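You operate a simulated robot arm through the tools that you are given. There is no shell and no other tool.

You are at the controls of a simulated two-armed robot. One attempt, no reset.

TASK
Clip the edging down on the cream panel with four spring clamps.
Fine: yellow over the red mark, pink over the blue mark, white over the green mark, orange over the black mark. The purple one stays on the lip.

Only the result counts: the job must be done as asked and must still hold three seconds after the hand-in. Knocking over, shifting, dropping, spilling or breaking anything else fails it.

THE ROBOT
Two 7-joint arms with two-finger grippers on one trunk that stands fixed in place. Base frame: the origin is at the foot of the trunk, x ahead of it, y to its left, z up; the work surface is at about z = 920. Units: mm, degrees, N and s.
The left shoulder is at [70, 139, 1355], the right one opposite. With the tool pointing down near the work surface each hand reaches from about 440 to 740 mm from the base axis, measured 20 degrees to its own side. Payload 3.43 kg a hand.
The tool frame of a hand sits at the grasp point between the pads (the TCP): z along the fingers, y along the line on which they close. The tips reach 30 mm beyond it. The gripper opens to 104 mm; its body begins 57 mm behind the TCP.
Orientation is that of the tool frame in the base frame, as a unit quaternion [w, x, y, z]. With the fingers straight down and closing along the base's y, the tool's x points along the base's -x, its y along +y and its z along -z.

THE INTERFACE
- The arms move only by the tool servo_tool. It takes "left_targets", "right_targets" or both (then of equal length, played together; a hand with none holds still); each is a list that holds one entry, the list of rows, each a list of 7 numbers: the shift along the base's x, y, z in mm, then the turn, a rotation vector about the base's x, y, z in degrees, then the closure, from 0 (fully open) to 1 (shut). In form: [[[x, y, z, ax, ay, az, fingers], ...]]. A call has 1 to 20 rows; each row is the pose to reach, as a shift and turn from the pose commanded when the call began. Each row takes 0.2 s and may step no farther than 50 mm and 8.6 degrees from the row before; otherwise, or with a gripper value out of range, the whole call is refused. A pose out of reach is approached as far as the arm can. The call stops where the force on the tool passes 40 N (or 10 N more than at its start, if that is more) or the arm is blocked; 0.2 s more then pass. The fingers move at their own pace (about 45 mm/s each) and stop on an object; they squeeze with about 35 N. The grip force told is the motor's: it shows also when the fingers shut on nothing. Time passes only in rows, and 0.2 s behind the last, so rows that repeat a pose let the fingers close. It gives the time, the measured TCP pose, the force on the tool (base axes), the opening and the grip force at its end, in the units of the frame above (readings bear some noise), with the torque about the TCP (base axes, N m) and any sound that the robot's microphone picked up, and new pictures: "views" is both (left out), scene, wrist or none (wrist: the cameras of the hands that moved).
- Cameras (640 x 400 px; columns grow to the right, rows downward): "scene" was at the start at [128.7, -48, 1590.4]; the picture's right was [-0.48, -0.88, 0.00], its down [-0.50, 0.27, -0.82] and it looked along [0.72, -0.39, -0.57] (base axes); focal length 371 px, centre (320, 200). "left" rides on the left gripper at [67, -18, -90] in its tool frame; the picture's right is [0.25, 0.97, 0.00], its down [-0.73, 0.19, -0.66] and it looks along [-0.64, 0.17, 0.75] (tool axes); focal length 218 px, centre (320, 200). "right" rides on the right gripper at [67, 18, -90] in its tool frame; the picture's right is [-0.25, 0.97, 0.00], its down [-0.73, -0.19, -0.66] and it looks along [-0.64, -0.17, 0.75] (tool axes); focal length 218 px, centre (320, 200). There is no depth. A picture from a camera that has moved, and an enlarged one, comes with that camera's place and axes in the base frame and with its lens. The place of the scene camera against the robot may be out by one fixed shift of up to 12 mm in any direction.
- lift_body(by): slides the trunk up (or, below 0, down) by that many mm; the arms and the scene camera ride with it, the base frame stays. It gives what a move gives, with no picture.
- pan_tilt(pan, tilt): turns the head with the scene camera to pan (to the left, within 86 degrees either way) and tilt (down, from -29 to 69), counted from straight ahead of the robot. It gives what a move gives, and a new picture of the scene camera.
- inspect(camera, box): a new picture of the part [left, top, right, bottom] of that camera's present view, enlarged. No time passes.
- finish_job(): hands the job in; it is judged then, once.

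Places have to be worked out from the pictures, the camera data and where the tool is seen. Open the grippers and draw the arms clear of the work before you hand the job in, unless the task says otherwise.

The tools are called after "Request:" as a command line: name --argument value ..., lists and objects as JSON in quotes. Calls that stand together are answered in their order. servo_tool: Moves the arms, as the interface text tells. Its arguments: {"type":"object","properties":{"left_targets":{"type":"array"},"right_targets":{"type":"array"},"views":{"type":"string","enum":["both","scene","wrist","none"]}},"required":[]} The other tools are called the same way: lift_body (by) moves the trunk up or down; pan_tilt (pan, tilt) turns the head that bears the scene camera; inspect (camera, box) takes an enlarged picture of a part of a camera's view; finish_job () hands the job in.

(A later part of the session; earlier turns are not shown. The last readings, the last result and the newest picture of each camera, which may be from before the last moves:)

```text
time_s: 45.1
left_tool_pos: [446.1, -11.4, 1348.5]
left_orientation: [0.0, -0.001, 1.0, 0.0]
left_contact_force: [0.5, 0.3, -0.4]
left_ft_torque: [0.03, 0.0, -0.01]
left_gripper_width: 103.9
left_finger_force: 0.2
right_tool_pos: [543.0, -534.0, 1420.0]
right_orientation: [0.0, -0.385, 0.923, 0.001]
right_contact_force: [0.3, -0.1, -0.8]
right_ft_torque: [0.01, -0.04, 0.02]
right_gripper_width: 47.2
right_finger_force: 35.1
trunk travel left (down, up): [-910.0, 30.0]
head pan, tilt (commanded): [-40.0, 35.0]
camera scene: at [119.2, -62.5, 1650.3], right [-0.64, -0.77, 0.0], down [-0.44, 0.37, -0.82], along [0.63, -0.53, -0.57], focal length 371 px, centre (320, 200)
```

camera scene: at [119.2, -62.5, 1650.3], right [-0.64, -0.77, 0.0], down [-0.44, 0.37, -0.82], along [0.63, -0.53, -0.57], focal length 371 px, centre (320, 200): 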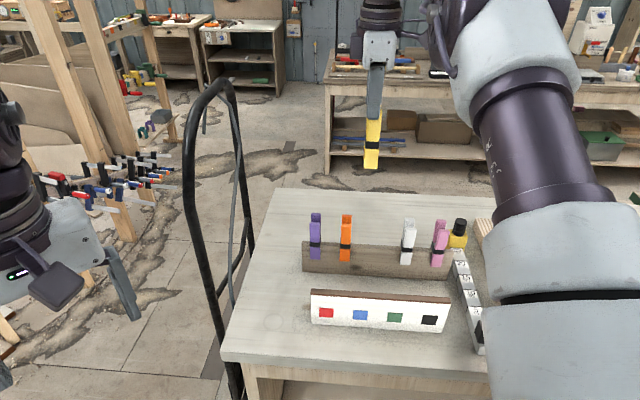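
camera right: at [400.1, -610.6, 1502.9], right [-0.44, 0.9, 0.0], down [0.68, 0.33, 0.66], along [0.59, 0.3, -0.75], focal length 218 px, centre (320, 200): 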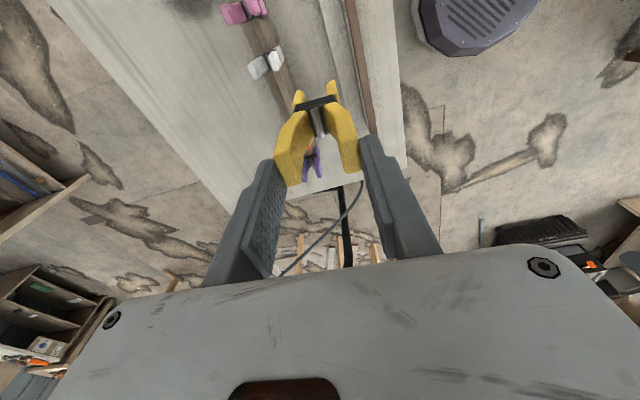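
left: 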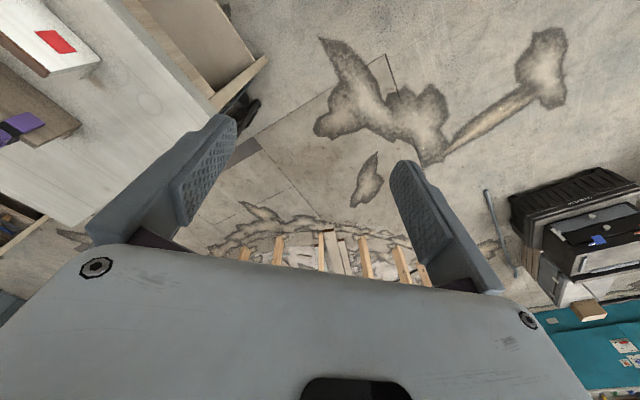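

Posture is good now at (542,-534). I'll step: trunk down 150, hand up 80, trunk down 120.

Request:
lift_body --by -150

Request:
servo_tool --right_targets '[[[0, 0, 30, 0, 0, 0, 1], [0, 0, 60, 0, 0, 0, 1], [0, 0, 85, 0, 0, 0, 1], [0, 0, 85, 0, 0, 0, 1]]]' --views "none"

Request:
lift_body --by -110

```text
time_s: 46.9
left_tool_pos: [444.4, -10.5, 1197.4]
left_orientation: [-0.001, -0.001, 1.0, 0.0]
left_contact_force: [-0.6, 0.2, 1.0]
left_ft_torque: [0.0, 0.03, 0.0]
left_gripper_width: 103.9
left_finger_force: 0.0
right_tool_pos: [542.2, -534.0, 1269.3]
right_orientation: [0.0, -0.385, 0.923, 0.001]
right_contact_force: [0.3, 0.3, -1.5]
right_ft_torque: [-0.01, -0.01, -0.02]
right_gripper_width: 47.3
right_finger_force: 34.9
trunk travel left (down, up): [-760.0, 180.0]
head pan, tilt (commanded): [-40.0, 35.0]
```

```text
time_s: 47.9
left_tool_pos: [445.9, -10.9, 1198.1]
left_orientation: [0.0, -0.001, 1.0, -0.001]
left_contact_force: [0.2, -0.6, 0.6]
left_ft_torque: [0.03, -0.07, 0.01]
left_gripper_width: 103.9
left_finger_force: 0.0
right_tool_pos: [542.2, -536.9, 1355.9]
right_orientation: [0.001, -0.385, 0.923, 0.001]
right_contact_force: [0.1, 0.0, -0.8]
right_ft_torque: [0.02, -0.01, 0.01]
right_gripper_width: 47.2
right_finger_force: 35.2
trunk travel left (down, up): [-760.0, 180.0]
head pan, tilt (commanded): [-40.0, 35.0]
```

```text
time_s: 49.3
left_tool_pos: [445.9, -11.0, 1087.6]
left_orientation: [0.0, -0.001, 1.0, 0.0]
left_contact_force: [0.7, 0.2, 0.1]
left_ft_torque: [0.01, -0.01, 0.04]
left_gripper_width: 104.4
left_finger_force: 0.1
right_tool_pos: [541.7, -536.1, 1244.7]
right_orientation: [0.0, -0.385, 0.923, 0.0]
right_contact_force: [1.2, 0.6, -1.3]
right_ft_torque: [0.01, -0.02, 0.0]
right_gripper_width: 47.1
right_finger_force: 35.2
trunk travel left (down, up): [-650.0, 290.0]
head pan, tilt (commanded): [-40.0, 35.0]
```

Now inward part-way, then hand up 60 and trunk down 90.

Request:
servo_tool --right_targets '[[[-4, 22, 0, 0, 0, 0, 1], [-8, 45, 0, 0, 0, 0, 1], [-12, 66, 0, 0, 0, 0, 1], [-12, 66, 30, 0, 0, 0, 1], [-12, 66, 60, 0, 0, 0, 1], [-12, 66, 60, 0, 0, 0, 1]]]' --views "none"

Request:
lift_body --by -85

Request:
servo_tool --right_targets '[[[-2, 15, 0, 0, 0, 0, 1], [-4, 32, 0, 0, 0, 0, 1], [-7, 51.8, 0, 0, 0, 0, 1], [-7, 51.8, 25, 0, 0, 0, 1], [-7, 51.8, 50, 0, 0, 0, 1], [-7, 51.8, 50, 0, 0, 0, 1]]]' --views "both"

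```text
time_s: 50.7
left_tool_pos: [446.2, -11.1, 1086.5]
left_orientation: [-0.001, -0.002, 1.0, 0.0]
left_contact_force: [-0.3, 0.8, -0.6]
left_ft_torque: [0.01, 0.04, 0.0]
left_gripper_width: 104.0
left_finger_force: 0.0
right_tool_pos: [513.0, -483.5, 1270.9]
right_orientation: [0.003, -0.385, 0.923, 0.002]
right_contact_force: [0.1, 0.5, -0.5]
right_ft_torque: [0.03, -0.02, 0.02]
right_gripper_width: 47.0
right_finger_force: 35.3
right hand out of reach, approached as far as the arm can: row 3, 4, 5, 6
trunk travel left (down, up): [-650.0, 290.0]
head pan, tilt (commanded): [-40.0, 35.0]
```

```text
time_s: 51.9
left_tool_pos: [445.6, -11.1, 1002.6]
left_orientation: [0.0, -0.001, 1.0, 0.0]
left_contact_force: [-0.3, 1.0, 0.0]
left_ft_torque: [0.01, -0.04, -0.03]
left_gripper_width: 104.0
left_finger_force: 0.0
right_tool_pos: [512.4, -483.8, 1186.4]
right_orientation: [0.002, -0.384, 0.923, 0.002]
right_contact_force: [0.3, -0.2, -0.5]
right_ft_torque: [0.02, -0.04, -0.01]
right_gripper_width: 47.0
right_finger_force: 35.3
trunk travel left (down, up): [-565.0, 375.0]
head pan, tilt (commanded): [-40.0, 35.0]
```

```text
time_s: 53.3
left_tool_pos: [444.9, -11.7, 1001.4]
left_orientation: [-0.001, -0.001, 1.0, 0.0]
left_contact_force: [0.2, 0.3, 1.1]
left_ft_torque: [-0.01, -0.03, 0.01]
left_gripper_width: 103.9
left_finger_force: 0.0
right_tool_pos: [492.7, -481.8, 1200.0]
right_orientation: [0.003, -0.384, 0.923, 0.003]
right_contact_force: [-0.2, 0.0, -1.3]
right_ft_torque: [0.0, 0.01, -0.02]
right_gripper_width: 47.2
right_finger_force: 34.9
right hand out of reach, approached as far as the arm can: row 1, 2, 3, 4, 5, 6
trunk travel left (down, up): [-565.0, 375.0]
head pan, tilt (commanded): [-40.0, 35.0]
camera scene: at [119.9, -62.6, 1305.2], right [-0.64, -0.77, 0.0], down [-0.44, 0.37, -0.82], along [0.63, -0.53, -0.57], focal length 371 px, centre (320, 200)
camera right: at [432.9, -518.7, 1288.5], right [-0.51, 0.86, 0.01], down [0.65, 0.38, 0.66], along [0.57, 0.34, -0.75], focal length 218 px, centre (320, 200)
```

scene: 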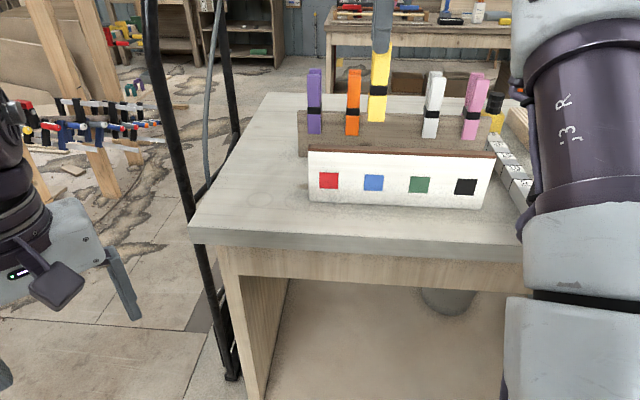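
right: 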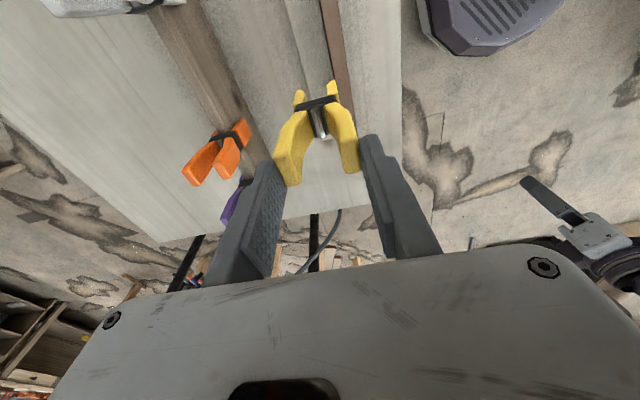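

The shoulder-wrist limit holds as predicted (about 640). I'll raise the hand 60 mm, drop the trunk 60, then move to above the red mark.

Request:
servo_tool --right_targets '[[[2, 2, 20, 0, 0, 0, 1], [4, 4, 45, 0, 0, 0, 1], [6, 6, 70, 0, 0, 0, 1], [6, 6, 70, 0, 0, 0, 1]]]' --views "none"

Request:
lift_body --by -60

Request:
servo_tool --right_targets '[[[0, 0, 0, 0, 0, 0, 1]]]' --views "both"

```text
time_s: 54.3
left_tool_pos: [444.4, -11.1, 1002.7]
left_orientation: [0.0, -0.001, 1.0, 0.0]
left_contact_force: [-0.1, -0.2, -0.1]
left_ft_torque: [0.0, -0.03, -0.01]
left_gripper_width: 104.1
left_finger_force: 0.1
right_tool_pos: [476.0, -493.8, 1216.2]
right_orientation: [0.004, -0.385, 0.923, 0.002]
right_contact_force: [-0.4, -0.1, -1.3]
right_ft_torque: [0.01, 0.0, -0.02]
right_gripper_width: 47.2
right_finger_force: 35.3
right hand out of reach, approached as far as the arm can: row 1, 2, 3, 4
trunk travel left (down, up): [-565.0, 375.0]
head pan, tilt (commanded): [-40.0, 35.0]
```

```text
time_s: 55.3
left_tool_pos: [444.4, -10.6, 943.8]
left_orientation: [0.0, -0.001, 1.0, -0.001]
left_contact_force: [0.8, -0.7, -1.2]
left_ft_torque: [0.0, -0.01, 0.04]
left_gripper_width: 104.3
left_finger_force: 0.0
right_tool_pos: [474.9, -492.0, 1158.8]
right_orientation: [0.005, -0.384, 0.923, -0.001]
right_contact_force: [1.6, -3.4, 23.1]
right_ft_torque: [-0.25, 0.17, 0.04]
right_gripper_width: 47.0
right_finger_force: 34.7
trunk travel left (down, up): [-505.0, 435.0]
head pan, tilt (commanded): [-40.0, 35.0]
```

```text
time_s: 55.7
left_tool_pos: [443.4, -9.1, 944.8]
left_orientation: [0.001, 0.0, 1.0, -0.001]
left_contact_force: [0.0, -0.7, 0.2]
left_ft_torque: [-0.01, -0.02, 0.04]
left_gripper_width: 104.0
left_finger_force: 0.2
right_tool_pos: [474.7, -491.7, 1158.5]
right_orientation: [0.005, -0.384, 0.923, -0.001]
right_contact_force: [4.6, -5.7, 29.8]
right_ft_torque: [-0.6, -0.19, 0.01]
right_gripper_width: 47.0
right_finger_force: 34.5
trunk travel left (down, up): [-505.0, 435.0]
head pan, tilt (commanded): [-40.0, 35.0]
camera scene: at [116.9, -60.3, 1245.9], right [-0.64, -0.77, 0.0], down [-0.44, 0.37, -0.82], along [0.63, -0.53, -0.57], focal length 371 px, centre (320, 200)
camera right: at [413.9, -528.8, 1246.7], right [-0.51, 0.86, 0.0], down [0.64, 0.38, 0.67], along [0.57, 0.34, -0.75], focal length 218 px, centre (320, 200)
```

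scene: 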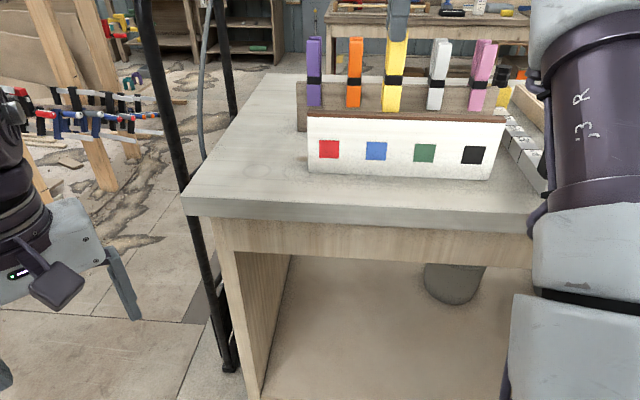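
right: 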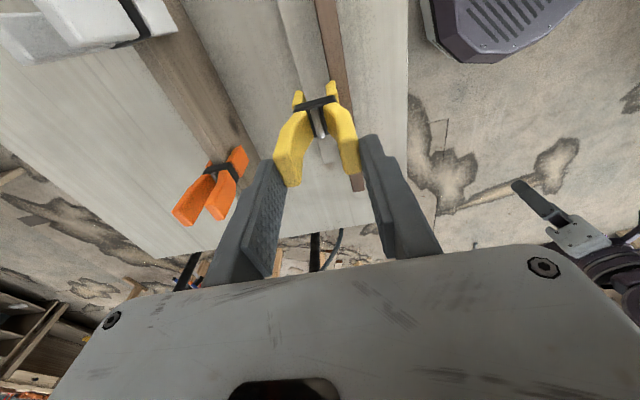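

The jaws have touched the edging (about 30 N) because the hand hadn't risen as commanded. I'll lift the trunk straight back up at once.

Request:
lift_body --by 40

Request:
inspect --camera "scene" --box '[290, 60, 530, 210]'

Request:
inspect --camera "right" --box '[260, 0, 420, 200]'

```text
time_s: 56.5
left_tool_pos: [445.6, -11.2, 982.6]
left_orientation: [-0.002, -0.001, 1.0, 0.0]
left_contact_force: [0.0, 0.5, -0.2]
left_ft_torque: [0.0, 0.06, 0.01]
left_gripper_width: 104.2
left_finger_force: 0.0
right_tool_pos: [477.3, -494.9, 1195.0]
right_orientation: [0.002, -0.384, 0.923, 0.004]
right_contact_force: [-0.5, 0.7, -0.9]
right_ft_torque: [0.01, -0.01, 0.03]
right_gripper_width: 47.2
right_finger_force: 34.9
trunk travel left (down, up): [-545.0, 395.0]
head pan, tilt (commanded): [-40.0, 35.0]
```

```text
2.67 times, centred on (410, 135) of scene
camera zoom: at [119.8, -63.0, 1285.1], right [-0.64, -0.77, 0.0], down [-0.44, 0.37, -0.82], along [0.63, -0.53, -0.57], focal length 990 px, centre (80, 373)
```

zoom: 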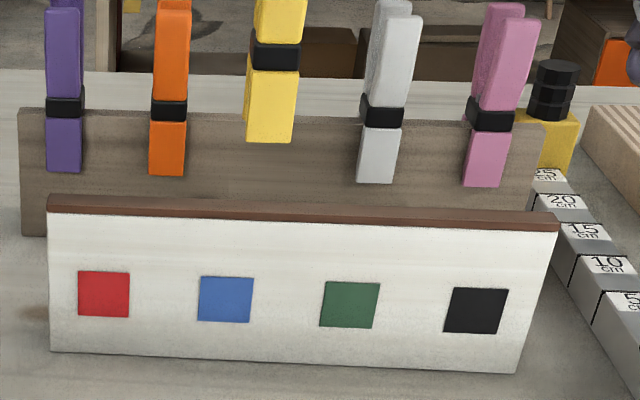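

```text
2.00 times, centred on (340, 100) of right
camera zoom: at [417.2, -532.0, 1282.4], right [-0.51, 0.86, 0.0], down [0.65, 0.38, 0.66], along [0.57, 0.34, -0.75], focal length 436 px, centre (280, 400)
```

zoom: 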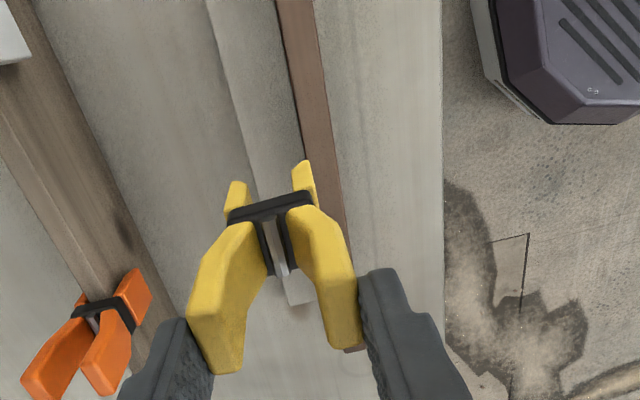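

The panel and edging look unmoved and the clamp hasn't slipped in the fingers. The limit seems to ease as the hand's yaw increases relative to the arm's direction, and the clamp is symmetric, so I'll raise the trunk for clearance and test rotating the hand further in + yaw.

Request:
lift_body --by 80

Request:
servo_tool --right_targets '[[[0, 0, 0, 0, 0, 8.4, 1], [0, 0, 0, 0, 0, 16.8, 1], [0, 0, 0, 0, 0, 25.2, 1], [0, 0, 0, 0, 0, 33.6, 1], [0, 0, 0, 0, 0, 42, 1], [0, 0, 0, 0, 0, 50.4, 1], [0, 0, 0, 0, 0, 50.4, 1]]]' --views "scene"

```text
time_s: 57.7
left_tool_pos: [444.7, -10.4, 1061.6]
left_orientation: [0.0, -0.001, 1.0, 0.001]
left_contact_force: [-0.8, 0.8, 0.4]
left_ft_torque: [0.01, -0.01, 0.0]
left_gripper_width: 104.0
left_finger_force: 0.1
right_tool_pos: [475.7, -493.0, 1274.6]
right_orientation: [0.004, -0.384, 0.923, 0.002]
right_contact_force: [0.8, 0.7, 0.4]
right_ft_torque: [-0.04, 0.03, 0.01]
right_gripper_width: 47.1
right_finger_force: 34.8
trunk travel left (down, up): [-625.0, 315.0]
head pan, tilt (commanded): [-40.0, 35.0]
```

```text
time_s: 59.3
left_tool_pos: [444.6, -9.8, 1062.6]
left_orientation: [0.0, -0.001, 1.0, 0.001]
left_contact_force: [-0.4, 0.0, 0.6]
left_ft_torque: [-0.01, -0.01, 0.01]
left_gripper_width: 104.0
left_finger_force: 0.0
right_tool_pos: [476.4, -493.7, 1273.5]
right_orientation: [-0.004, 0.742, -0.671, -0.003]
right_contact_force: [-0.5, 0.5, -1.3]
right_ft_torque: [-0.01, 0.01, 0.01]
right_gripper_width: 47.2
right_finger_force: 35.5
trunk travel left (down, up): [-625.0, 315.0]
head pan, tilt (commanded): [-40.0, 35.0]
camera scene: at [119.0, -62.4, 1365.3], right [-0.64, -0.77, 0.0], down [-0.44, 0.37, -0.82], along [0.63, -0.53, -0.57], focal length 371 px, centre (320, 200)
```

scene: 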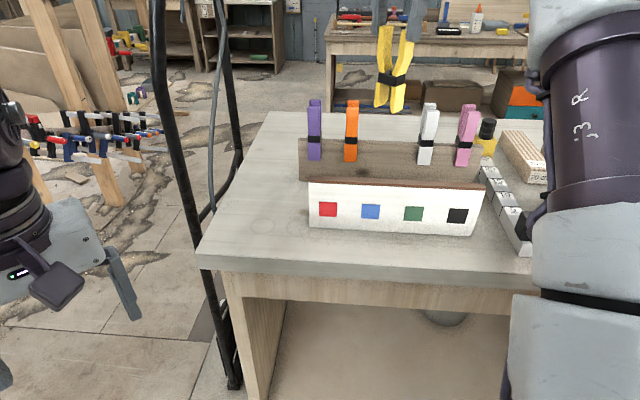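

Rotation to yaw ≈ 96° went through without limit. This also gives an edge-on view of the clamp; I'll look at its jaws, then test moving inward at this yaw.

Request:
inspect --camera "scene" --box '[340, 0, 440, 130]'

Request:
servo_tool --right_targets '[[[0, 0, 0, 0, 0, 8.4, 1], [0, 0, 0, 0, 0, 16.8, 1], [0, 0, 0, 0, 0, 25.2, 1], [-10, 10, 0, 0, 0, 33.6, 1], [-20, 20, 0, 0, 0, 42, 1], [-30, 30, 0, 0, 0, 50.4, 1], [-30, 30, 0, 0, 0, 50.4, 1]]]' --views "scene"

```text
3.08 times, centred on (390, 65) of scene
camera zoom: at [119.0, -62.4, 1365.3], right [-0.64, -0.77, 0.0], down [-0.44, 0.37, -0.82], along [0.63, -0.53, -0.57], focal length 1143 px, centre (105, 615)
```

zoom: 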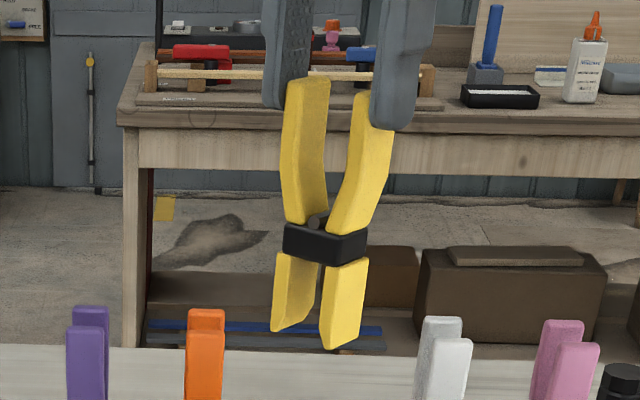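

```text
time_s: 60.9
left_tool_pos: [446.2, -10.9, 1062.4]
left_orientation: [0.0, -0.001, 1.0, 0.0]
left_contact_force: [0.0, -0.1, 0.0]
left_ft_torque: [0.02, 0.01, -0.02]
left_gripper_width: 104.0
left_finger_force: 0.1
right_tool_pos: [445.2, -469.5, 1268.9]
right_orientation: [-0.003, 0.957, -0.292, -0.003]
right_contact_force: [0.2, -0.7, -0.2]
right_ft_torque: [0.0, 0.02, 0.0]
right_gripper_width: 47.2
right_finger_force: 35.4
right hand out of reach, approached as far as the arm can: row 5, 6, 7
trunk travel left (down, up): [-625.0, 315.0]
head pan, tilt (commanded): [-40.0, 35.0]
camera scene: at [119.1, -62.4, 1365.3], right [-0.64, -0.77, 0.0], down [-0.44, 0.37, -0.82], along [0.63, -0.53, -0.57], focal length 371 px, centre (320, 200)
```

scene: 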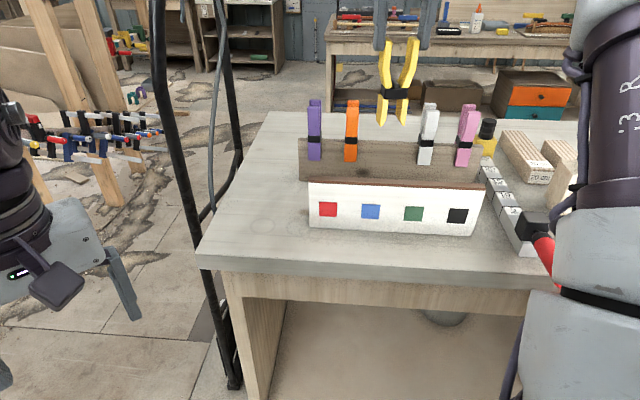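

At yaw ≈146° the hand got to D≈500 mm from the shoulder, so a larger yaw frees the inner region. I'll continue to yaw 225° (same closing line, hand turned 180°), measuring the jaws on the way.

Request:
inspect --camera "scene" --box '[360, 30, 440, 130]'

Request:
servo_tool --right_targets '[[[0, 0, 0, 0, 0, 8, 1], [0, 0, 0, 0, 0, 16, 1], [0, 0, 0, 0, 0, 24, 1], [0, 0, 0, 0, 0, 32, 1], [0, 0, 0, 0, 0, 40, 1], [0, 0, 0, 0, 0, 48, 1], [0, 0, 0, 0, 0, 56, 1], [0, 0, 0, 0, 0, 64, 1], [0, 0, 0, 0, 0, 72, 1], [0, 0, 0, 0, 0, 79, 1], [0, 0, 0, 0, 0, 79, 1]]]' --views "both"

```text
4.00 times, centred on (400, 80) of scene
camera zoom: at [119.1, -62.4, 1365.3], right [-0.64, -0.77, 0.0], down [-0.44, 0.37, -0.82], along [0.63, -0.53, -0.57], focal length 1486 px, centre (0, 680)
```

zoom: 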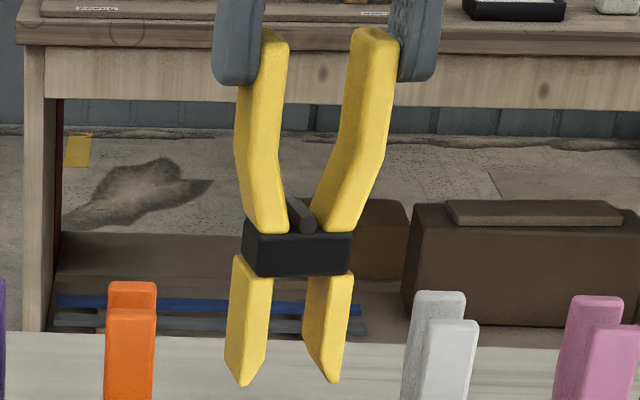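

```text
time_s: 63.3
left_tool_pos: [444.9, -11.6, 1061.9]
left_orientation: [0.0, -0.001, 1.0, 0.0]
left_contact_force: [0.1, -0.5, -0.7]
left_ft_torque: [0.0, 0.0, 0.03]
left_gripper_width: 103.9
left_finger_force: 0.0
right_tool_pos: [443.7, -469.9, 1267.2]
right_orientation: [-0.001, 0.924, 0.382, -0.002]
right_contact_force: [0.2, -0.2, -0.3]
right_ft_torque: [0.01, 0.02, -0.01]
right_gripper_width: 47.1
right_finger_force: 35.3
right hand out of reach, approached as far as the arm can: row 5, 6, 7, 8, 9, 10, 11
trunk travel left (down, up): [-625.0, 315.0]
head pan, tilt (commanded): [-40.0, 35.0]
camera scene: at [119.0, -62.4, 1365.3], right [-0.64, -0.77, 0.0], down [-0.44, 0.37, -0.82], along [0.63, -0.53, -0.57], focal length 371 px, centre (320, 200)
camera right: at [503.5, -436.0, 1354.1], right [0.51, -0.86, 0.0], down [-0.65, -0.38, 0.66], along [-0.57, -0.33, -0.75], focal length 218 px, centre (320, 200)
```

scene: 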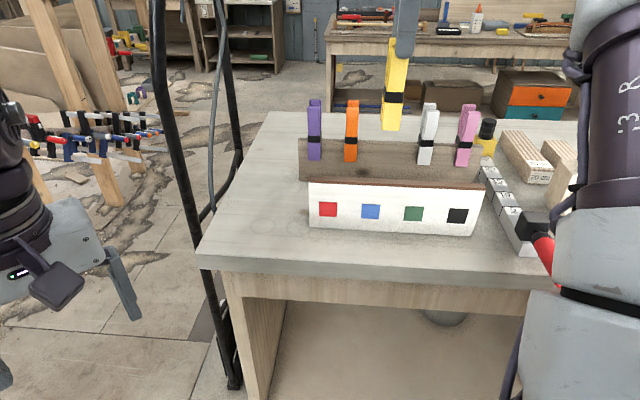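
right: 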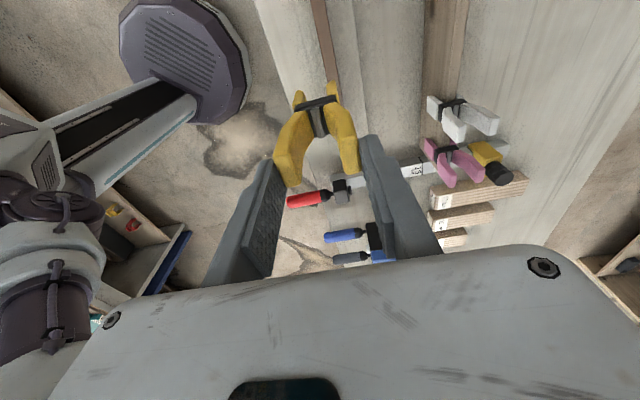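

The hand is now turned 180° (yaw 225°) and sits well inside the old limit. The edge-on view shows the jaws spread wider toward the tips, a helpful lead-in. I'll move above the red mark and look.

Request:
servo_tool --right_targets '[[[26, 17, 0, 0, 0, 0, 1], [52, 34, 0, 0, 0, 0, 1], [77.8, 50.2, 0, 0, 0, 0, 1], [77.8, 50.2, -25, 0, 0, 0, 1], [77.8, 50.2, -50, 0, 0, 0, 1], [77.8, 50.2, -50, 0, 0, 0, 1]]]' --views "both"

Request:
inspect --camera "right" --box '[240, 0, 400, 200]'

Request:
inspect --camera "scene" --box '[280, 60, 500, 240]'

```text
time_s: 64.7
left_tool_pos: [444.3, -10.6, 1063.2]
left_orientation: [0.0, -0.001, 1.0, 0.0]
left_contact_force: [-0.4, 0.6, 0.8]
left_ft_torque: [-0.01, -0.02, 0.0]
left_gripper_width: 104.3
left_finger_force: 0.1
right_tool_pos: [514.4, -446.3, 1207.2]
right_orientation: [-0.001, 0.924, 0.382, -0.002]
right_contact_force: [0.5, 0.2, -0.8]
right_ft_torque: [0.02, 0.01, -0.03]
right_gripper_width: 47.1
right_finger_force: 35.0
right hand out of reach, approached as far as the arm can: row 1, 2, 3, 4, 5, 6
trunk travel left (down, up): [-625.0, 315.0]
head pan, tilt (commanded): [-40.0, 35.0]
camera scene: at [118.4, -62.5, 1365.3], right [-0.64, -0.77, 0.0], down [-0.44, 0.37, -0.82], along [0.63, -0.53, -0.57], focal length 371 px, centre (320, 200)
camera right: at [575.4, -413.3, 1295.4], right [0.5, -0.86, 0.0], down [-0.65, -0.38, 0.66], along [-0.57, -0.33, -0.75], focal length 218 px, centre (320, 200)
```

scene: 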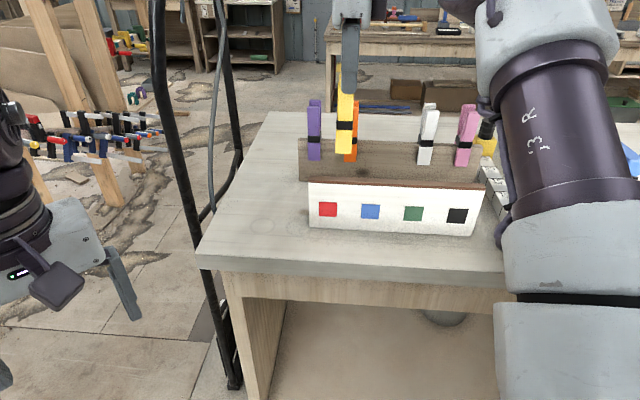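
right: 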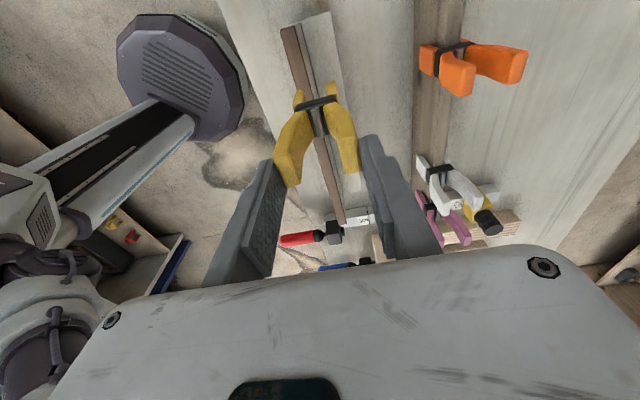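

```text
2.00 times, centred on (320, 100) of right
camera zoom: at [575.4, -413.3, 1295.4], right [0.5, -0.86, 0.0], down [-0.65, -0.38, 0.66], along [-0.57, -0.33, -0.75], focal length 436 px, centre (320, 400)
```

zoom: 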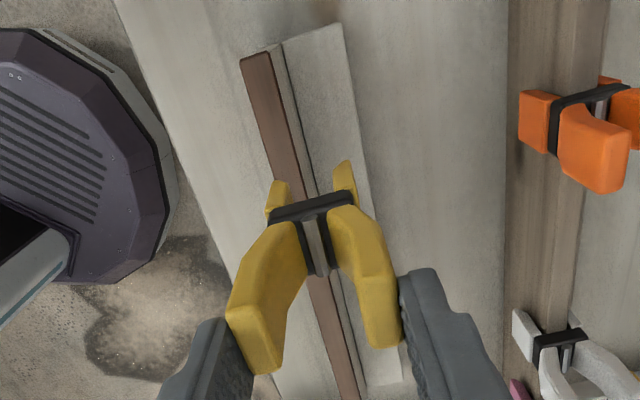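

```text
2.22 times, centred on (390, 150) of scene
camera zoom: at [118.4, -62.5, 1365.3], right [-0.64, -0.77, 0.0], down [-0.44, 0.37, -0.82], along [0.63, -0.53, -0.57], focal length 825 px, centre (164, 311)
```

zoom: 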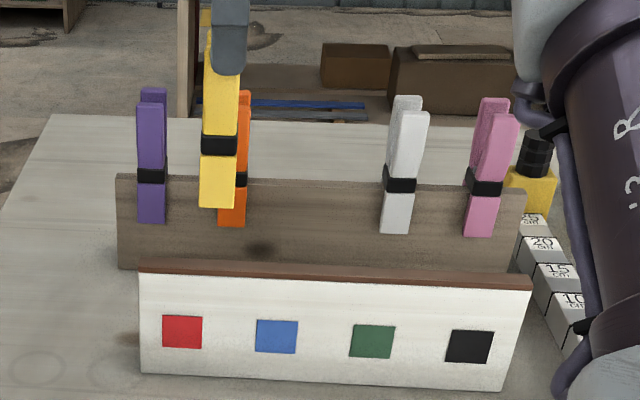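

Close now; the limit here is about 608 mm. I'll move slightly outward and up, then drop the trunk 75, and come back in to the red mark.

Request:
servo_tool --right_targets '[[[10, -8, 15, 0, 0, 0, 1], [20, -14, 35, 0, 0, 0, 1], [20, -14, 60, 0, 0, 0, 1], [20, -14, 75, 0, 0, 0, 1], [20, -14, 75, 0, 0, 0, 1]]]' --views "none"

Request:
lift_body --by -65

```text
time_s: 65.9
left_tool_pos: [444.9, -11.2, 1063.5]
left_orientation: [0.001, -0.001, 1.0, 0.0]
left_contact_force: [0.1, 0.2, -0.4]
left_ft_torque: [0.03, -0.01, -0.01]
left_gripper_width: 103.9
left_finger_force: 0.2
right_tool_pos: [511.4, -478.3, 1238.5]
right_orientation: [0.001, 0.924, 0.382, -0.003]
right_contact_force: [0.9, 1.6, -0.5]
right_ft_torque: [0.03, -0.02, -0.01]
right_gripper_width: 47.0
right_finger_force: 35.2
right hand out of reach, approached as far as the arm can: row 1, 2, 3, 4, 5
trunk travel left (down, up): [-625.0, 315.0]
head pan, tilt (commanded): [-40.0, 35.0]
```

```text
time_s: 66.9
left_tool_pos: [443.8, -10.1, 997.1]
left_orientation: [0.0, -0.001, 1.0, 0.0]
left_contact_force: [-0.1, -1.0, -0.2]
left_ft_torque: [0.0, -0.01, 0.02]
left_gripper_width: 104.2
left_finger_force: 0.0
right_tool_pos: [511.1, -477.5, 1174.2]
right_orientation: [0.001, 0.924, 0.383, -0.002]
right_contact_force: [-0.7, -0.4, -1.1]
right_ft_torque: [-0.01, -0.01, 0.02]
right_gripper_width: 47.1
right_finger_force: 34.9
trunk travel left (down, up): [-560.0, 380.0]
head pan, tilt (commanded): [-40.0, 35.0]
```

It drifted again rather than rising as commanded, so a joint limit is involved. I'll look at the arm's posture from the head to understand which way to unwind it.

Request:
pan_tilt --pan -62 --tilt 5

Request:
pan_tilt --pan -84 --tilt 25

```text
time_s: 67.9
left_tool_pos: [443.8, -11.0, 997.3]
left_orientation: [0.001, -0.001, 1.0, 0.0]
left_contact_force: [-0.6, -0.7, -0.5]
left_ft_torque: [0.02, 0.0, 0.03]
left_gripper_width: 103.8
left_finger_force: 0.0
right_tool_pos: [512.0, -477.4, 1174.4]
right_orientation: [0.002, 0.924, 0.383, -0.003]
right_contact_force: [0.6, -0.9, -0.3]
right_ft_torque: [0.0, -0.02, -0.03]
right_gripper_width: 47.2
right_finger_force: 35.0
trunk travel left (down, up): [-560.0, 380.0]
head pan, tilt (commanded): [-62.0, 5.0]
camera scene: at [94.8, -86.9, 1348.4], right [-0.88, -0.47, 0.0], down [-0.04, 0.08, -1.0], along [0.47, -0.88, -0.09], focal length 371 px, centre (320, 200)
```

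scene: 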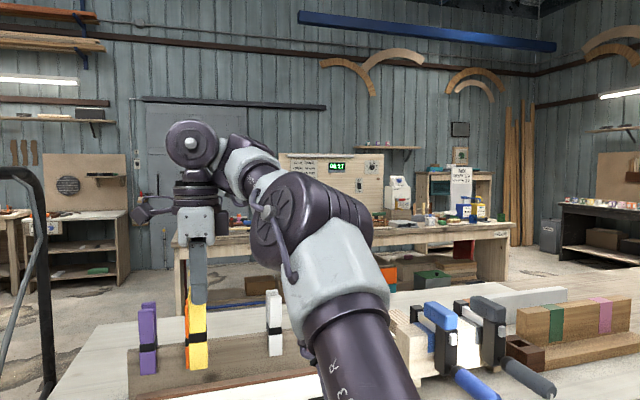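

```text
time_s: 68.7
left_tool_pos: [444.8, -10.6, 998.3]
left_orientation: [-0.001, -0.001, 1.0, 0.0]
left_contact_force: [-1.2, -0.1, 0.0]
left_ft_torque: [0.0, -0.03, -0.04]
left_gripper_width: 103.8
left_finger_force: 0.1
right_tool_pos: [512.8, -477.9, 1174.2]
right_orientation: [0.001, 0.924, 0.382, -0.002]
right_contact_force: [-0.3, 0.4, 0.0]
right_ft_torque: [0.01, 0.01, 0.02]
right_gripper_width: 47.2
right_finger_force: 34.7
trunk travel left (down, up): [-560.0, 380.0]
head pan, tilt (commanded): [-84.0, 25.0]
camera scene: at [61.3, -97.4, 1316.1], right [-0.99, -0.11, 0.0], down [-0.04, 0.42, -0.91], along [0.1, -0.9, -0.42], focal length 371 px, centre (320, 200)
```

scene: 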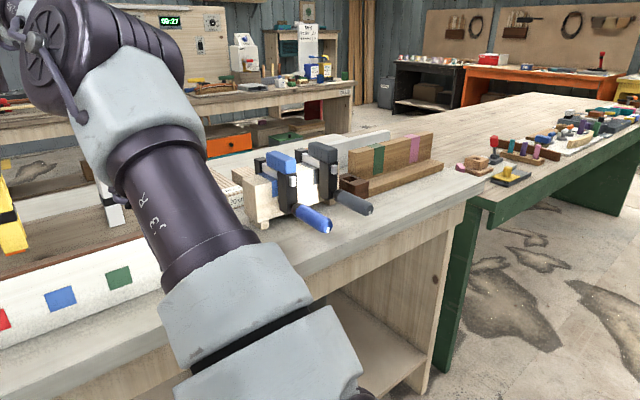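

The right arm is nearly straight here, so its elbow probably bent the "wrong" way when it passed full extension. I'll look at the left arm, which is still in the natural starting posture, for comparison.

Request:
pan_tilt --pan 45 --tilt 25

Request:
pan_tilt --pan 10 --tilt 30

```text
time_s: 70.8
left_tool_pos: [444.4, -11.2, 998.6]
left_orientation: [-0.001, -0.001, 1.0, 0.0]
left_contact_force: [-0.2, -0.1, -0.1]
left_ft_torque: [0.02, 0.0, 0.0]
left_gripper_width: 104.1
left_finger_force: 0.1
right_tool_pos: [511.5, -479.5, 1174.6]
right_orientation: [0.001, 0.924, 0.383, -0.003]
right_contact_force: [0.6, -0.6, -1.3]
right_ft_torque: [0.0, -0.02, 0.01]
right_gripper_width: 47.0
right_finger_force: 35.0
trunk travel left (down, up): [-560.0, 380.0]
head pan, tilt (commanded): [45.0, 25.0]
camera scene: at [116.7, 59.3, 1316.1], right [0.71, -0.71, 0.0], down [-0.3, -0.3, -0.91], along [0.64, 0.64, -0.42], focal length 371 px, centre (320, 200)
```

scene: 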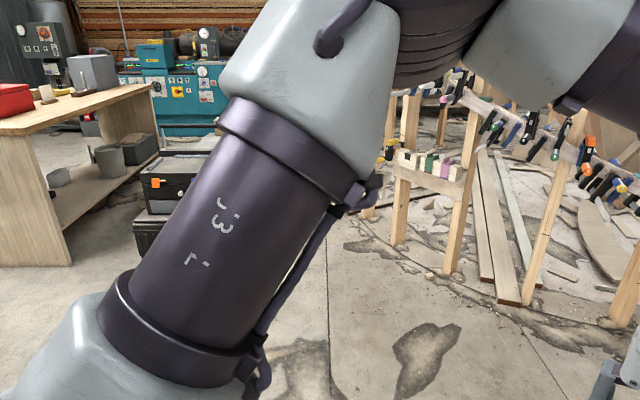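

```text
time_s: 71.8
left_tool_pos: [444.2, -11.6, 997.3]
left_orientation: [0.001, -0.001, 1.0, 0.0]
left_contact_force: [-0.1, -0.6, -0.4]
left_ft_torque: [0.02, 0.0, -0.03]
left_gripper_width: 104.0
left_finger_force: 0.0
right_tool_pos: [512.1, -479.1, 1174.0]
right_orientation: [0.001, 0.924, 0.383, -0.002]
right_contact_force: [0.3, 0.7, -0.7]
right_ft_torque: [-0.01, -0.01, 0.02]
right_gripper_width: 47.2
right_finger_force: 34.6
trunk travel left (down, up): [-560.0, 380.0]
head pan, tilt (commanded): [10.0, 30.0]
camera scene: at [140.6, 10.0, 1308.1], right [0.17, -0.98, 0.0], down [-0.49, -0.09, -0.87], along [0.85, 0.15, -0.5], focal length 371 px, centre (320, 200)
```

scene: 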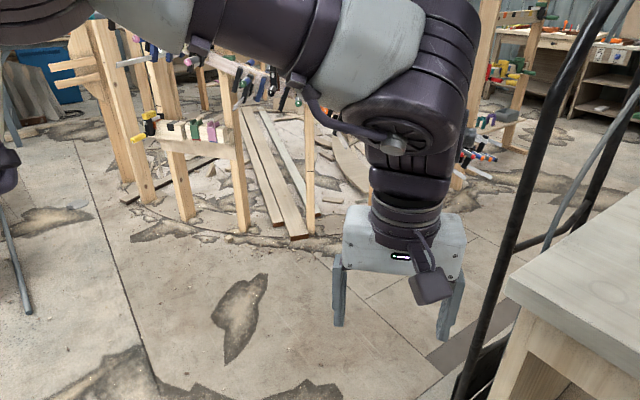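

The left arm's natural posture has the elbow out and up, and the right elbow is bent the same way, so it isn't inverted. I'll set the head back and test a few small single-axis moves to see which directions are actually blocked.

Request:
pan_tilt --pan -40 --tilt 30

Request:
servo_tool --right_targets '[[[0, 0, 10, 0, 0, 0, 1], [0, 0, 20, 0, 0, 0, 1], [0, 0, 30, 0, 0, 0, 1], [0, 0, 30, 0, 0, 0, 1]]]' --views "none"

Request:
servo_tool --right_targets '[[[10, -10, 0, 0, 0, 0, 1], [20, -20, 0, 0, 0, 0, 1], [20, -20, 10, 0, 0, 0, 1], [20, -20, 20, 0, 0, 0, 1], [20, -20, 20, 0, 0, 0, 1]]]' --views "none"

```text
time_s: 73.0
left_tool_pos: [444.8, -10.7, 998.0]
left_orientation: [0.0, 0.0, 1.0, -0.001]
left_contact_force: [-0.3, 0.4, 0.2]
left_ft_torque: [-0.02, -0.01, 0.0]
left_gripper_width: 104.0
left_finger_force: 0.1
right_tool_pos: [512.6, -478.3, 1174.6]
right_orientation: [0.002, 0.924, 0.383, -0.002]
right_contact_force: [0.4, -0.6, -0.9]
right_ft_torque: [0.0, -0.01, 0.01]
right_gripper_width: 46.9
right_finger_force: 35.3
trunk travel left (down, up): [-560.0, 380.0]
head pan, tilt (commanded): [-40.0, 30.0]
camera scene: at [120.9, -63.9, 1308.1], right [-0.64, -0.77, 0.0], down [-0.38, 0.32, -0.87], along [0.66, -0.56, -0.5], focal length 371 px, centre (320, 200)
```

scene: 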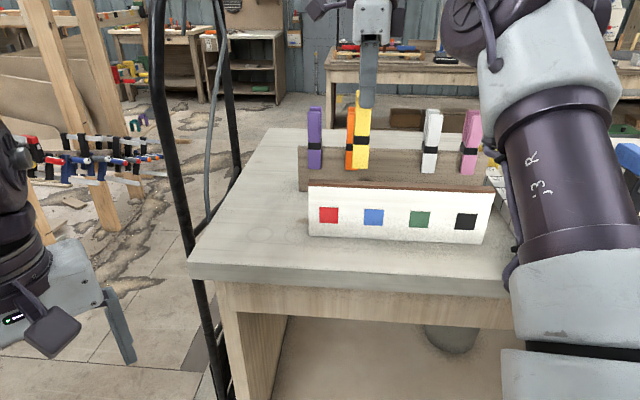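

```text
time_s: 74.0
left_tool_pos: [444.3, -10.2, 997.8]
left_orientation: [0.0, -0.001, 1.0, 0.0]
left_contact_force: [-0.1, -0.1, 0.3]
left_ft_torque: [0.0, -0.05, 0.0]
left_gripper_width: 104.0
left_finger_force: 0.1
right_tool_pos: [500.8, -487.6, 1188.8]
right_orientation: [0.001, 0.924, 0.383, -0.001]
right_contact_force: [-0.2, 0.1, -0.3]
right_ft_torque: [-0.02, -0.01, 0.02]
right_gripper_width: 47.2
right_finger_force: 35.0
right hand out of reach, approached as far as the arm can: row 1, 2, 3, 4
trunk travel left (down, up): [-560.0, 380.0]
head pan, tilt (commanded): [-40.0, 30.0]
```

```text
time_s: 75.2
left_tool_pos: [444.1, -11.0, 997.7]
left_orientation: [0.0, -0.001, 1.0, 0.0]
left_contact_force: [-0.2, 0.2, -0.7]
left_ft_torque: [-0.02, -0.02, 0.01]
left_gripper_width: 104.3
left_finger_force: 0.0
right_tool_pos: [508.3, -512.1, 1194.0]
right_orientation: [0.001, 0.924, 0.382, -0.001]
right_contact_force: [-0.3, 0.3, -0.4]
right_ft_torque: [0.0, 0.03, 0.0]
right_gripper_width: 47.1
right_finger_force: 34.8
right hand out of reach, approached as far as the arm can: row 2, 3, 4, 5
trunk travel left (down, up): [-560.0, 380.0]
head pan, tilt (commanded): [-40.0, 30.0]
```

The pattern is clear: it's the hand-roll joint. Yaw 45° works only outward and 225° only inward of a boundary near D≈560–600, so I should carry at 225° over the panel with the shoulder higher. I'll raise the trunk 175 and bring the hand in and down over the red mark.

Request:
lift_body --by 175

Request:
servo_tool --right_targets '[[[4, 38, -15, 0, 0, 0, 1], [9, 72, -45, 0, 0, 0, 1], [13.2, 92.4, -85, 0, 0, 0, 1], [13.2, 92.4, -125, 0, 0, 0, 1], [13.2, 92.4, -165, 0, 0, 0, 1], [13.2, 92.4, -165, 0, 0, 0, 1]]]' --views "both"

```text
time_s: 77.2
left_tool_pos: [445.0, -12.6, 1172.7]
left_orientation: [0.0, -0.002, 1.0, 0.0]
left_contact_force: [0.9, 0.5, -0.3]
left_ft_torque: [0.0, -0.01, 0.0]
left_gripper_width: 104.1
left_finger_force: 0.0
right_tool_pos: [508.4, -511.0, 1369.5]
right_orientation: [0.001, 0.924, 0.383, 0.0]
right_contact_force: [-0.5, 0.2, -1.1]
right_ft_torque: [-0.02, -0.03, 0.03]
right_gripper_width: 46.9
right_finger_force: 35.1
trunk travel left (down, up): [-735.0, 205.0]
head pan, tilt (commanded): [-40.0, 30.0]
```

```text
time_s: 78.6
left_tool_pos: [445.9, -11.5, 1172.5]
left_orientation: [0.001, -0.001, 1.0, 0.0]
left_contact_force: [0.9, 1.2, 0.9]
left_ft_torque: [-0.01, 0.03, 0.03]
left_gripper_width: 104.1
left_finger_force: 0.1
right_tool_pos: [558.9, -447.5, 1264.6]
right_orientation: [-0.001, 0.924, 0.383, -0.001]
right_contact_force: [-0.3, -0.7, -0.3]
right_ft_torque: [-0.01, 0.02, 0.0]
right_gripper_width: 47.3
right_finger_force: 34.9
right hand out of reach, approached as far as the arm can: row 1, 2, 3, 4, 5, 6
trunk travel left (down, up): [-735.0, 205.0]
head pan, tilt (commanded): [-40.0, 30.0]
camera scene: at [120.1, -63.9, 1483.1], right [-0.64, -0.77, 0.0], down [-0.38, 0.32, -0.87], along [0.66, -0.56, -0.5], focal length 371 px, centre (320, 200)
camera right: at [618.4, -413.9, 1352.6], right [0.5, -0.86, 0.0], down [-0.65, -0.38, 0.66], along [-0.57, -0.33, -0.75], focal length 218 px, centre (320, 200)
```

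scene: 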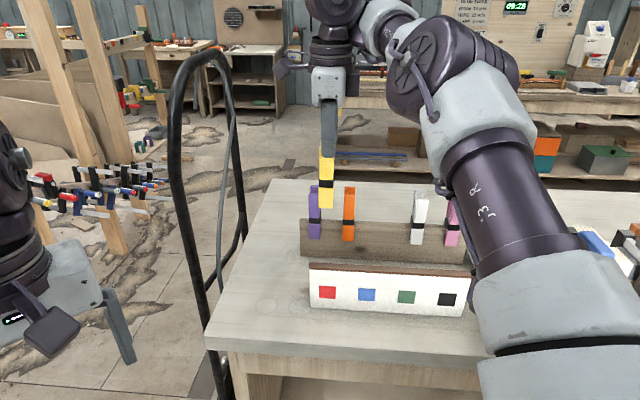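
right: 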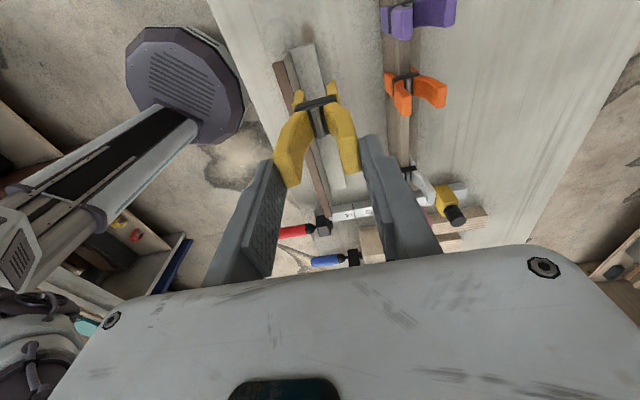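

It is still sliding along a boundary, consistent with the elbow having passed beyond straight during the first outward reach. I'll try to re-cross it: raise the trunk, stretch the arm fully outward at a safe height, then come back in and see whether the inner region opens up.

Request:
lift_body --by 110

Request:
servo_tool --right_targets '[[[0, -38, -20, 0, 0, 0, 1], [0, -76, -45, 0, 0, 0, 1], [0, -114, -70, 0, 0, 0, 1], [0, -145, -95, 0, 0, 0, 1], [2, -168, -110, 0, 0, 0, 1], [2, -168, -110, 0, 0, 0, 1]]]' --views "none"

Request:
servo_tool --right_targets '[[[15, -15, 0, 0, 0, 0, 1], [30, -30, 0, 0, 0, 0, 1], [45, -45, 0, 0, 0, 0, 1], [45, -45, 0, 0, 0, 0, 1], [45, -45, 0, 0, 0, 0, 1]]]' --views "scene"

```text
time_s: 80.0
left_tool_pos: [444.1, -10.8, 1281.9]
left_orientation: [0.0, -0.001, 1.0, 0.001]
left_contact_force: [-0.3, 0.3, -0.7]
left_ft_torque: [0.0, 0.03, -0.02]
left_gripper_width: 104.0
left_finger_force: 0.1
right_tool_pos: [558.8, -447.7, 1373.0]
right_orientation: [-0.001, 0.924, 0.383, 0.0]
right_contact_force: [-0.9, 0.5, -0.5]
right_ft_torque: [0.02, 0.02, 0.02]
right_gripper_width: 47.1
right_finger_force: 34.9
trunk travel left (down, up): [-845.0, 95.0]
head pan, tilt (commanded): [-40.0, 30.0]
```

```text
time_s: 81.4
left_tool_pos: [444.9, -10.3, 1282.7]
left_orientation: [0.0, -0.001, 1.0, 0.0]
left_contact_force: [0.6, 0.5, -0.5]
left_ft_torque: [-0.02, -0.01, 0.01]
left_gripper_width: 104.2
left_finger_force: 0.1
right_tool_pos: [559.3, -620.1, 1262.6]
right_orientation: [0.0, 0.924, 0.383, 0.0]
right_contact_force: [-0.5, -1.0, -0.6]
right_ft_torque: [-0.03, 0.02, -0.02]
right_gripper_width: 46.8
right_finger_force: 34.7
trunk travel left (down, up): [-845.0, 95.0]
head pan, tilt (commanded): [-40.0, 30.0]
```

```text
time_s: 82.6
left_tool_pos: [445.1, -11.3, 1282.5]
left_orientation: [0.0, 0.0, 1.0, -0.001]
left_contact_force: [0.3, -0.5, 0.7]
left_ft_torque: [0.01, 0.0, 0.0]
left_gripper_width: 104.0
left_finger_force: 0.1
right_tool_pos: [562.1, -624.9, 1261.8]
right_orientation: [-0.001, 0.924, 0.382, 0.0]
right_contact_force: [0.2, -0.4, -1.3]
right_ft_torque: [-0.02, 0.01, -0.01]
right_gripper_width: 47.1
right_finger_force: 35.2
right hand out of reach, approached as far as the arm can: row 1, 2, 3, 4, 5
trunk travel left (down, up): [-845.0, 95.0]
head pan, tilt (commanded): [-40.0, 30.0]
camera scene: at [121.0, -64.1, 1593.1], right [-0.64, -0.77, 0.0], down [-0.38, 0.32, -0.87], along [0.66, -0.56, -0.5], focal length 371 px, centre (320, 200)
```

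scene: 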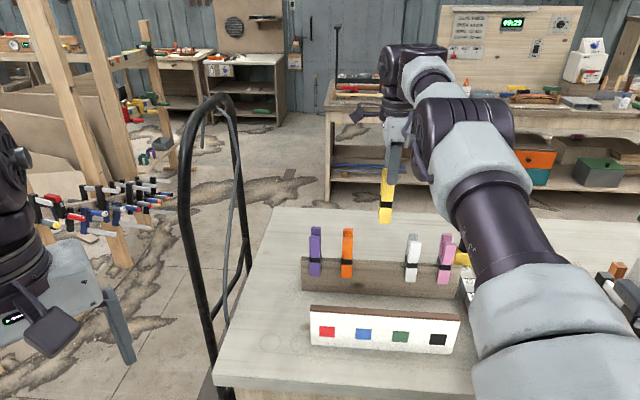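

At yaw 225° the outward reach works too, so yaw was never the limit. The arm is now fully stretched (about 702 mm); I'll come back inward in small steps and see where it stops.

Request:
servo_tool --right_targets '[[[-12, 12, 0, 0, 0, 0, 1], [-24, 24, 0, 0, 0, 0, 1], [-36, 36, 0, 0, 0, 0, 1], [-48, 48, 0, 0, 0, 0, 1], [-60, 60, 0, 0, 0, 0, 1], [-72, 72, 0, 0, 0, 0, 1], [-84, 84, 0, 0, 0, 0, 1], [-96, 96, 0, 0, 0, 0, 1], [-96, 96, 0, 0, 0, 0, 1]]]' --views "scene"

```text
time_s: 84.6
left_tool_pos: [445.0, -10.8, 1283.4]
left_orientation: [0.0, -0.002, 1.0, 0.0]
left_contact_force: [-0.5, -0.5, 0.6]
left_ft_torque: [0.02, 0.0, 0.01]
left_gripper_width: 103.9
left_finger_force: 0.2
right_tool_pos: [509.1, -571.1, 1279.6]
right_orientation: [-0.002, 0.924, 0.382, -0.001]
right_contact_force: [0.2, 0.3, -1.3]
right_ft_torque: [0.01, 0.0, -0.03]
right_gripper_width: 47.1
right_finger_force: 35.5
right hand out of reach, approached as far as the arm can: row 5, 6, 7, 8, 9
trunk travel left (down, up): [-845.0, 95.0]
head pan, tilt (commanded): [-40.0, 30.0]
camera scene: at [121.0, -63.9, 1593.1], right [-0.64, -0.77, 0.0], down [-0.38, 0.32, -0.87], along [0.66, -0.56, -0.5], focal length 371 px, centre (320, 200)
```

scene: 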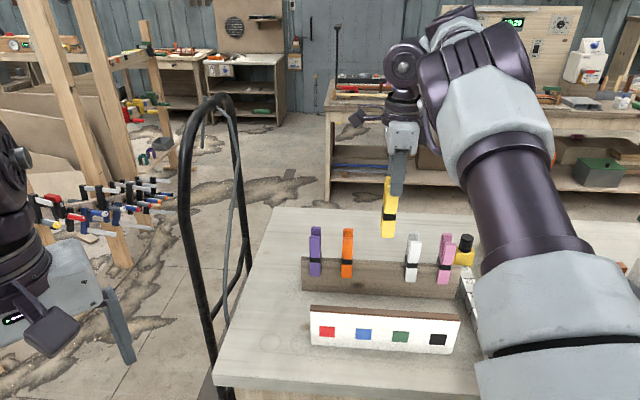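

Still limited at about 631 mm. The original cross-over happened on a quick outward move to about 687 mm, so I'll try the same kind of quick stroke outward and then test inward again.

Request:
servo_tool --right_targets '[[[22, -24, -10, 0, 0, 0, 1], [50, -50, -20, 0, 0, 0, 1], [50, -50, -20, 0, 0, 0, 1], [38, -38, -20, 0, 0, 0, 1], [20, -20, -20, 0, 0, 0, 1], [0, 0, -20, 0, 0, 0, 1], [-20, 20, -20, 0, 0, 0, 1], [-40, 40, -20, 0, 0, 0, 1], [-40, 40, -20, 0, 0, 0, 1]]]' --views "none"

```text
time_s: 86.6
left_tool_pos: [445.0, -11.5, 1282.6]
left_orientation: [-0.001, -0.002, 1.0, 0.0]
left_contact_force: [-0.2, -0.7, -0.2]
left_ft_torque: [-0.04, 0.0, -0.01]
left_gripper_width: 104.1
left_finger_force: 0.1
right_tool_pos: [508.1, -573.3, 1271.5]
right_orientation: [-0.002, 0.924, 0.383, 0.0]
right_contact_force: [0.3, -0.3, -0.4]
right_ft_torque: [0.0, 0.02, -0.01]
right_gripper_width: 47.1
right_finger_force: 35.3
right hand out of reach, approached as far as the arm can: row 6, 7, 8, 9
trunk travel left (down, up): [-845.0, 95.0]
head pan, tilt (commanded): [-40.0, 30.0]
```

Same side again. The cross-over must come from an unreachable target near full stretch, so I'll try strokes that overshoot by different amounts before coming back in.

Request:
servo_tool --right_targets '[[[25, -25, -10, 0, 0, 0, 1], [50, -50, -10, 0, 0, 0, 1], [84, -84, -10, 0, 0, 0, 1], [50, -50, -10, 0, 0, 0, 1], [30, -30, -10, 0, 0, 0, 1], [10, -10, -10, 0, 0, 0, 1], [-10, 10, -10, 0, 0, 0, 1], [-30, 30, -10, 0, 0, 0, 1], [-40, 40, -10, 0, 0, 0, 1], [-40, 40, -10, 0, 0, 0, 1]]]' --views "none"

Request:
servo_tool --right_targets '[[[25, -25, -10, 0, 0, 0, 1], [50, -50, -30, 0, 0, 0, 1], [65, -65, -60, 0, 0, 0, 1], [65, -65, -80, 0, 0, 0, 1], [65, -65, -80, 0, 0, 0, 1], [50, -50, -60, 0, 0, 0, 1], [30, -30, -40, 0, 0, 0, 1], [10, -10, -20, 0, 0, 0, 1], [-10, 10, 0, 0, 0, 0, 1], [-30, 30, 0, 0, 0, 0, 1], [-40, 40, 0, 0, 0, 0, 1], [-40, 40, 0, 0, 0, 0, 1]]]' --views "none"

```text
time_s: 88.8
left_tool_pos: [445.8, -11.4, 1282.1]
left_orientation: [-0.002, -0.001, 1.0, 0.0]
left_contact_force: [-0.2, -0.1, 0.1]
left_ft_torque: [0.01, 0.0, 0.0]
left_gripper_width: 104.0
left_finger_force: 0.0
right_tool_pos: [506.5, -577.3, 1269.0]
right_orientation: [-0.003, 0.924, 0.383, -0.001]
right_contact_force: [0.6, 0.1, -1.1]
right_ft_torque: [-0.02, 0.0, -0.03]
right_gripper_width: 47.0
right_finger_force: 34.8
right hand out of reach, approached as far as the arm can: row 3, 7, 8, 9, 10
trunk travel left (down, up): [-845.0, 95.0]
head pan, tilt (commanded): [-40.0, 30.0]
```

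```text
time_s: 91.4
left_tool_pos: [445.3, -11.7, 1282.2]
left_orientation: [-0.001, 0.0, 1.0, 0.0]
left_contact_force: [-0.1, 0.1, 0.6]
left_ft_torque: [0.0, 0.0, 0.01]
left_gripper_width: 103.9
left_finger_force: 0.0
right_tool_pos: [466.6, -536.4, 1273.7]
right_orientation: [-0.001, 0.924, 0.383, -0.001]
right_contact_force: [0.8, -0.8, -0.1]
right_ft_torque: [-0.01, 0.02, -0.03]
right_gripper_width: 47.1
right_finger_force: 34.7
right hand out of reach, approached as far as the arm can: row 3, 4, 5
trunk travel left (down, up): [-845.0, 95.0]
head pan, tilt (commanded): [-40.0, 30.0]
```

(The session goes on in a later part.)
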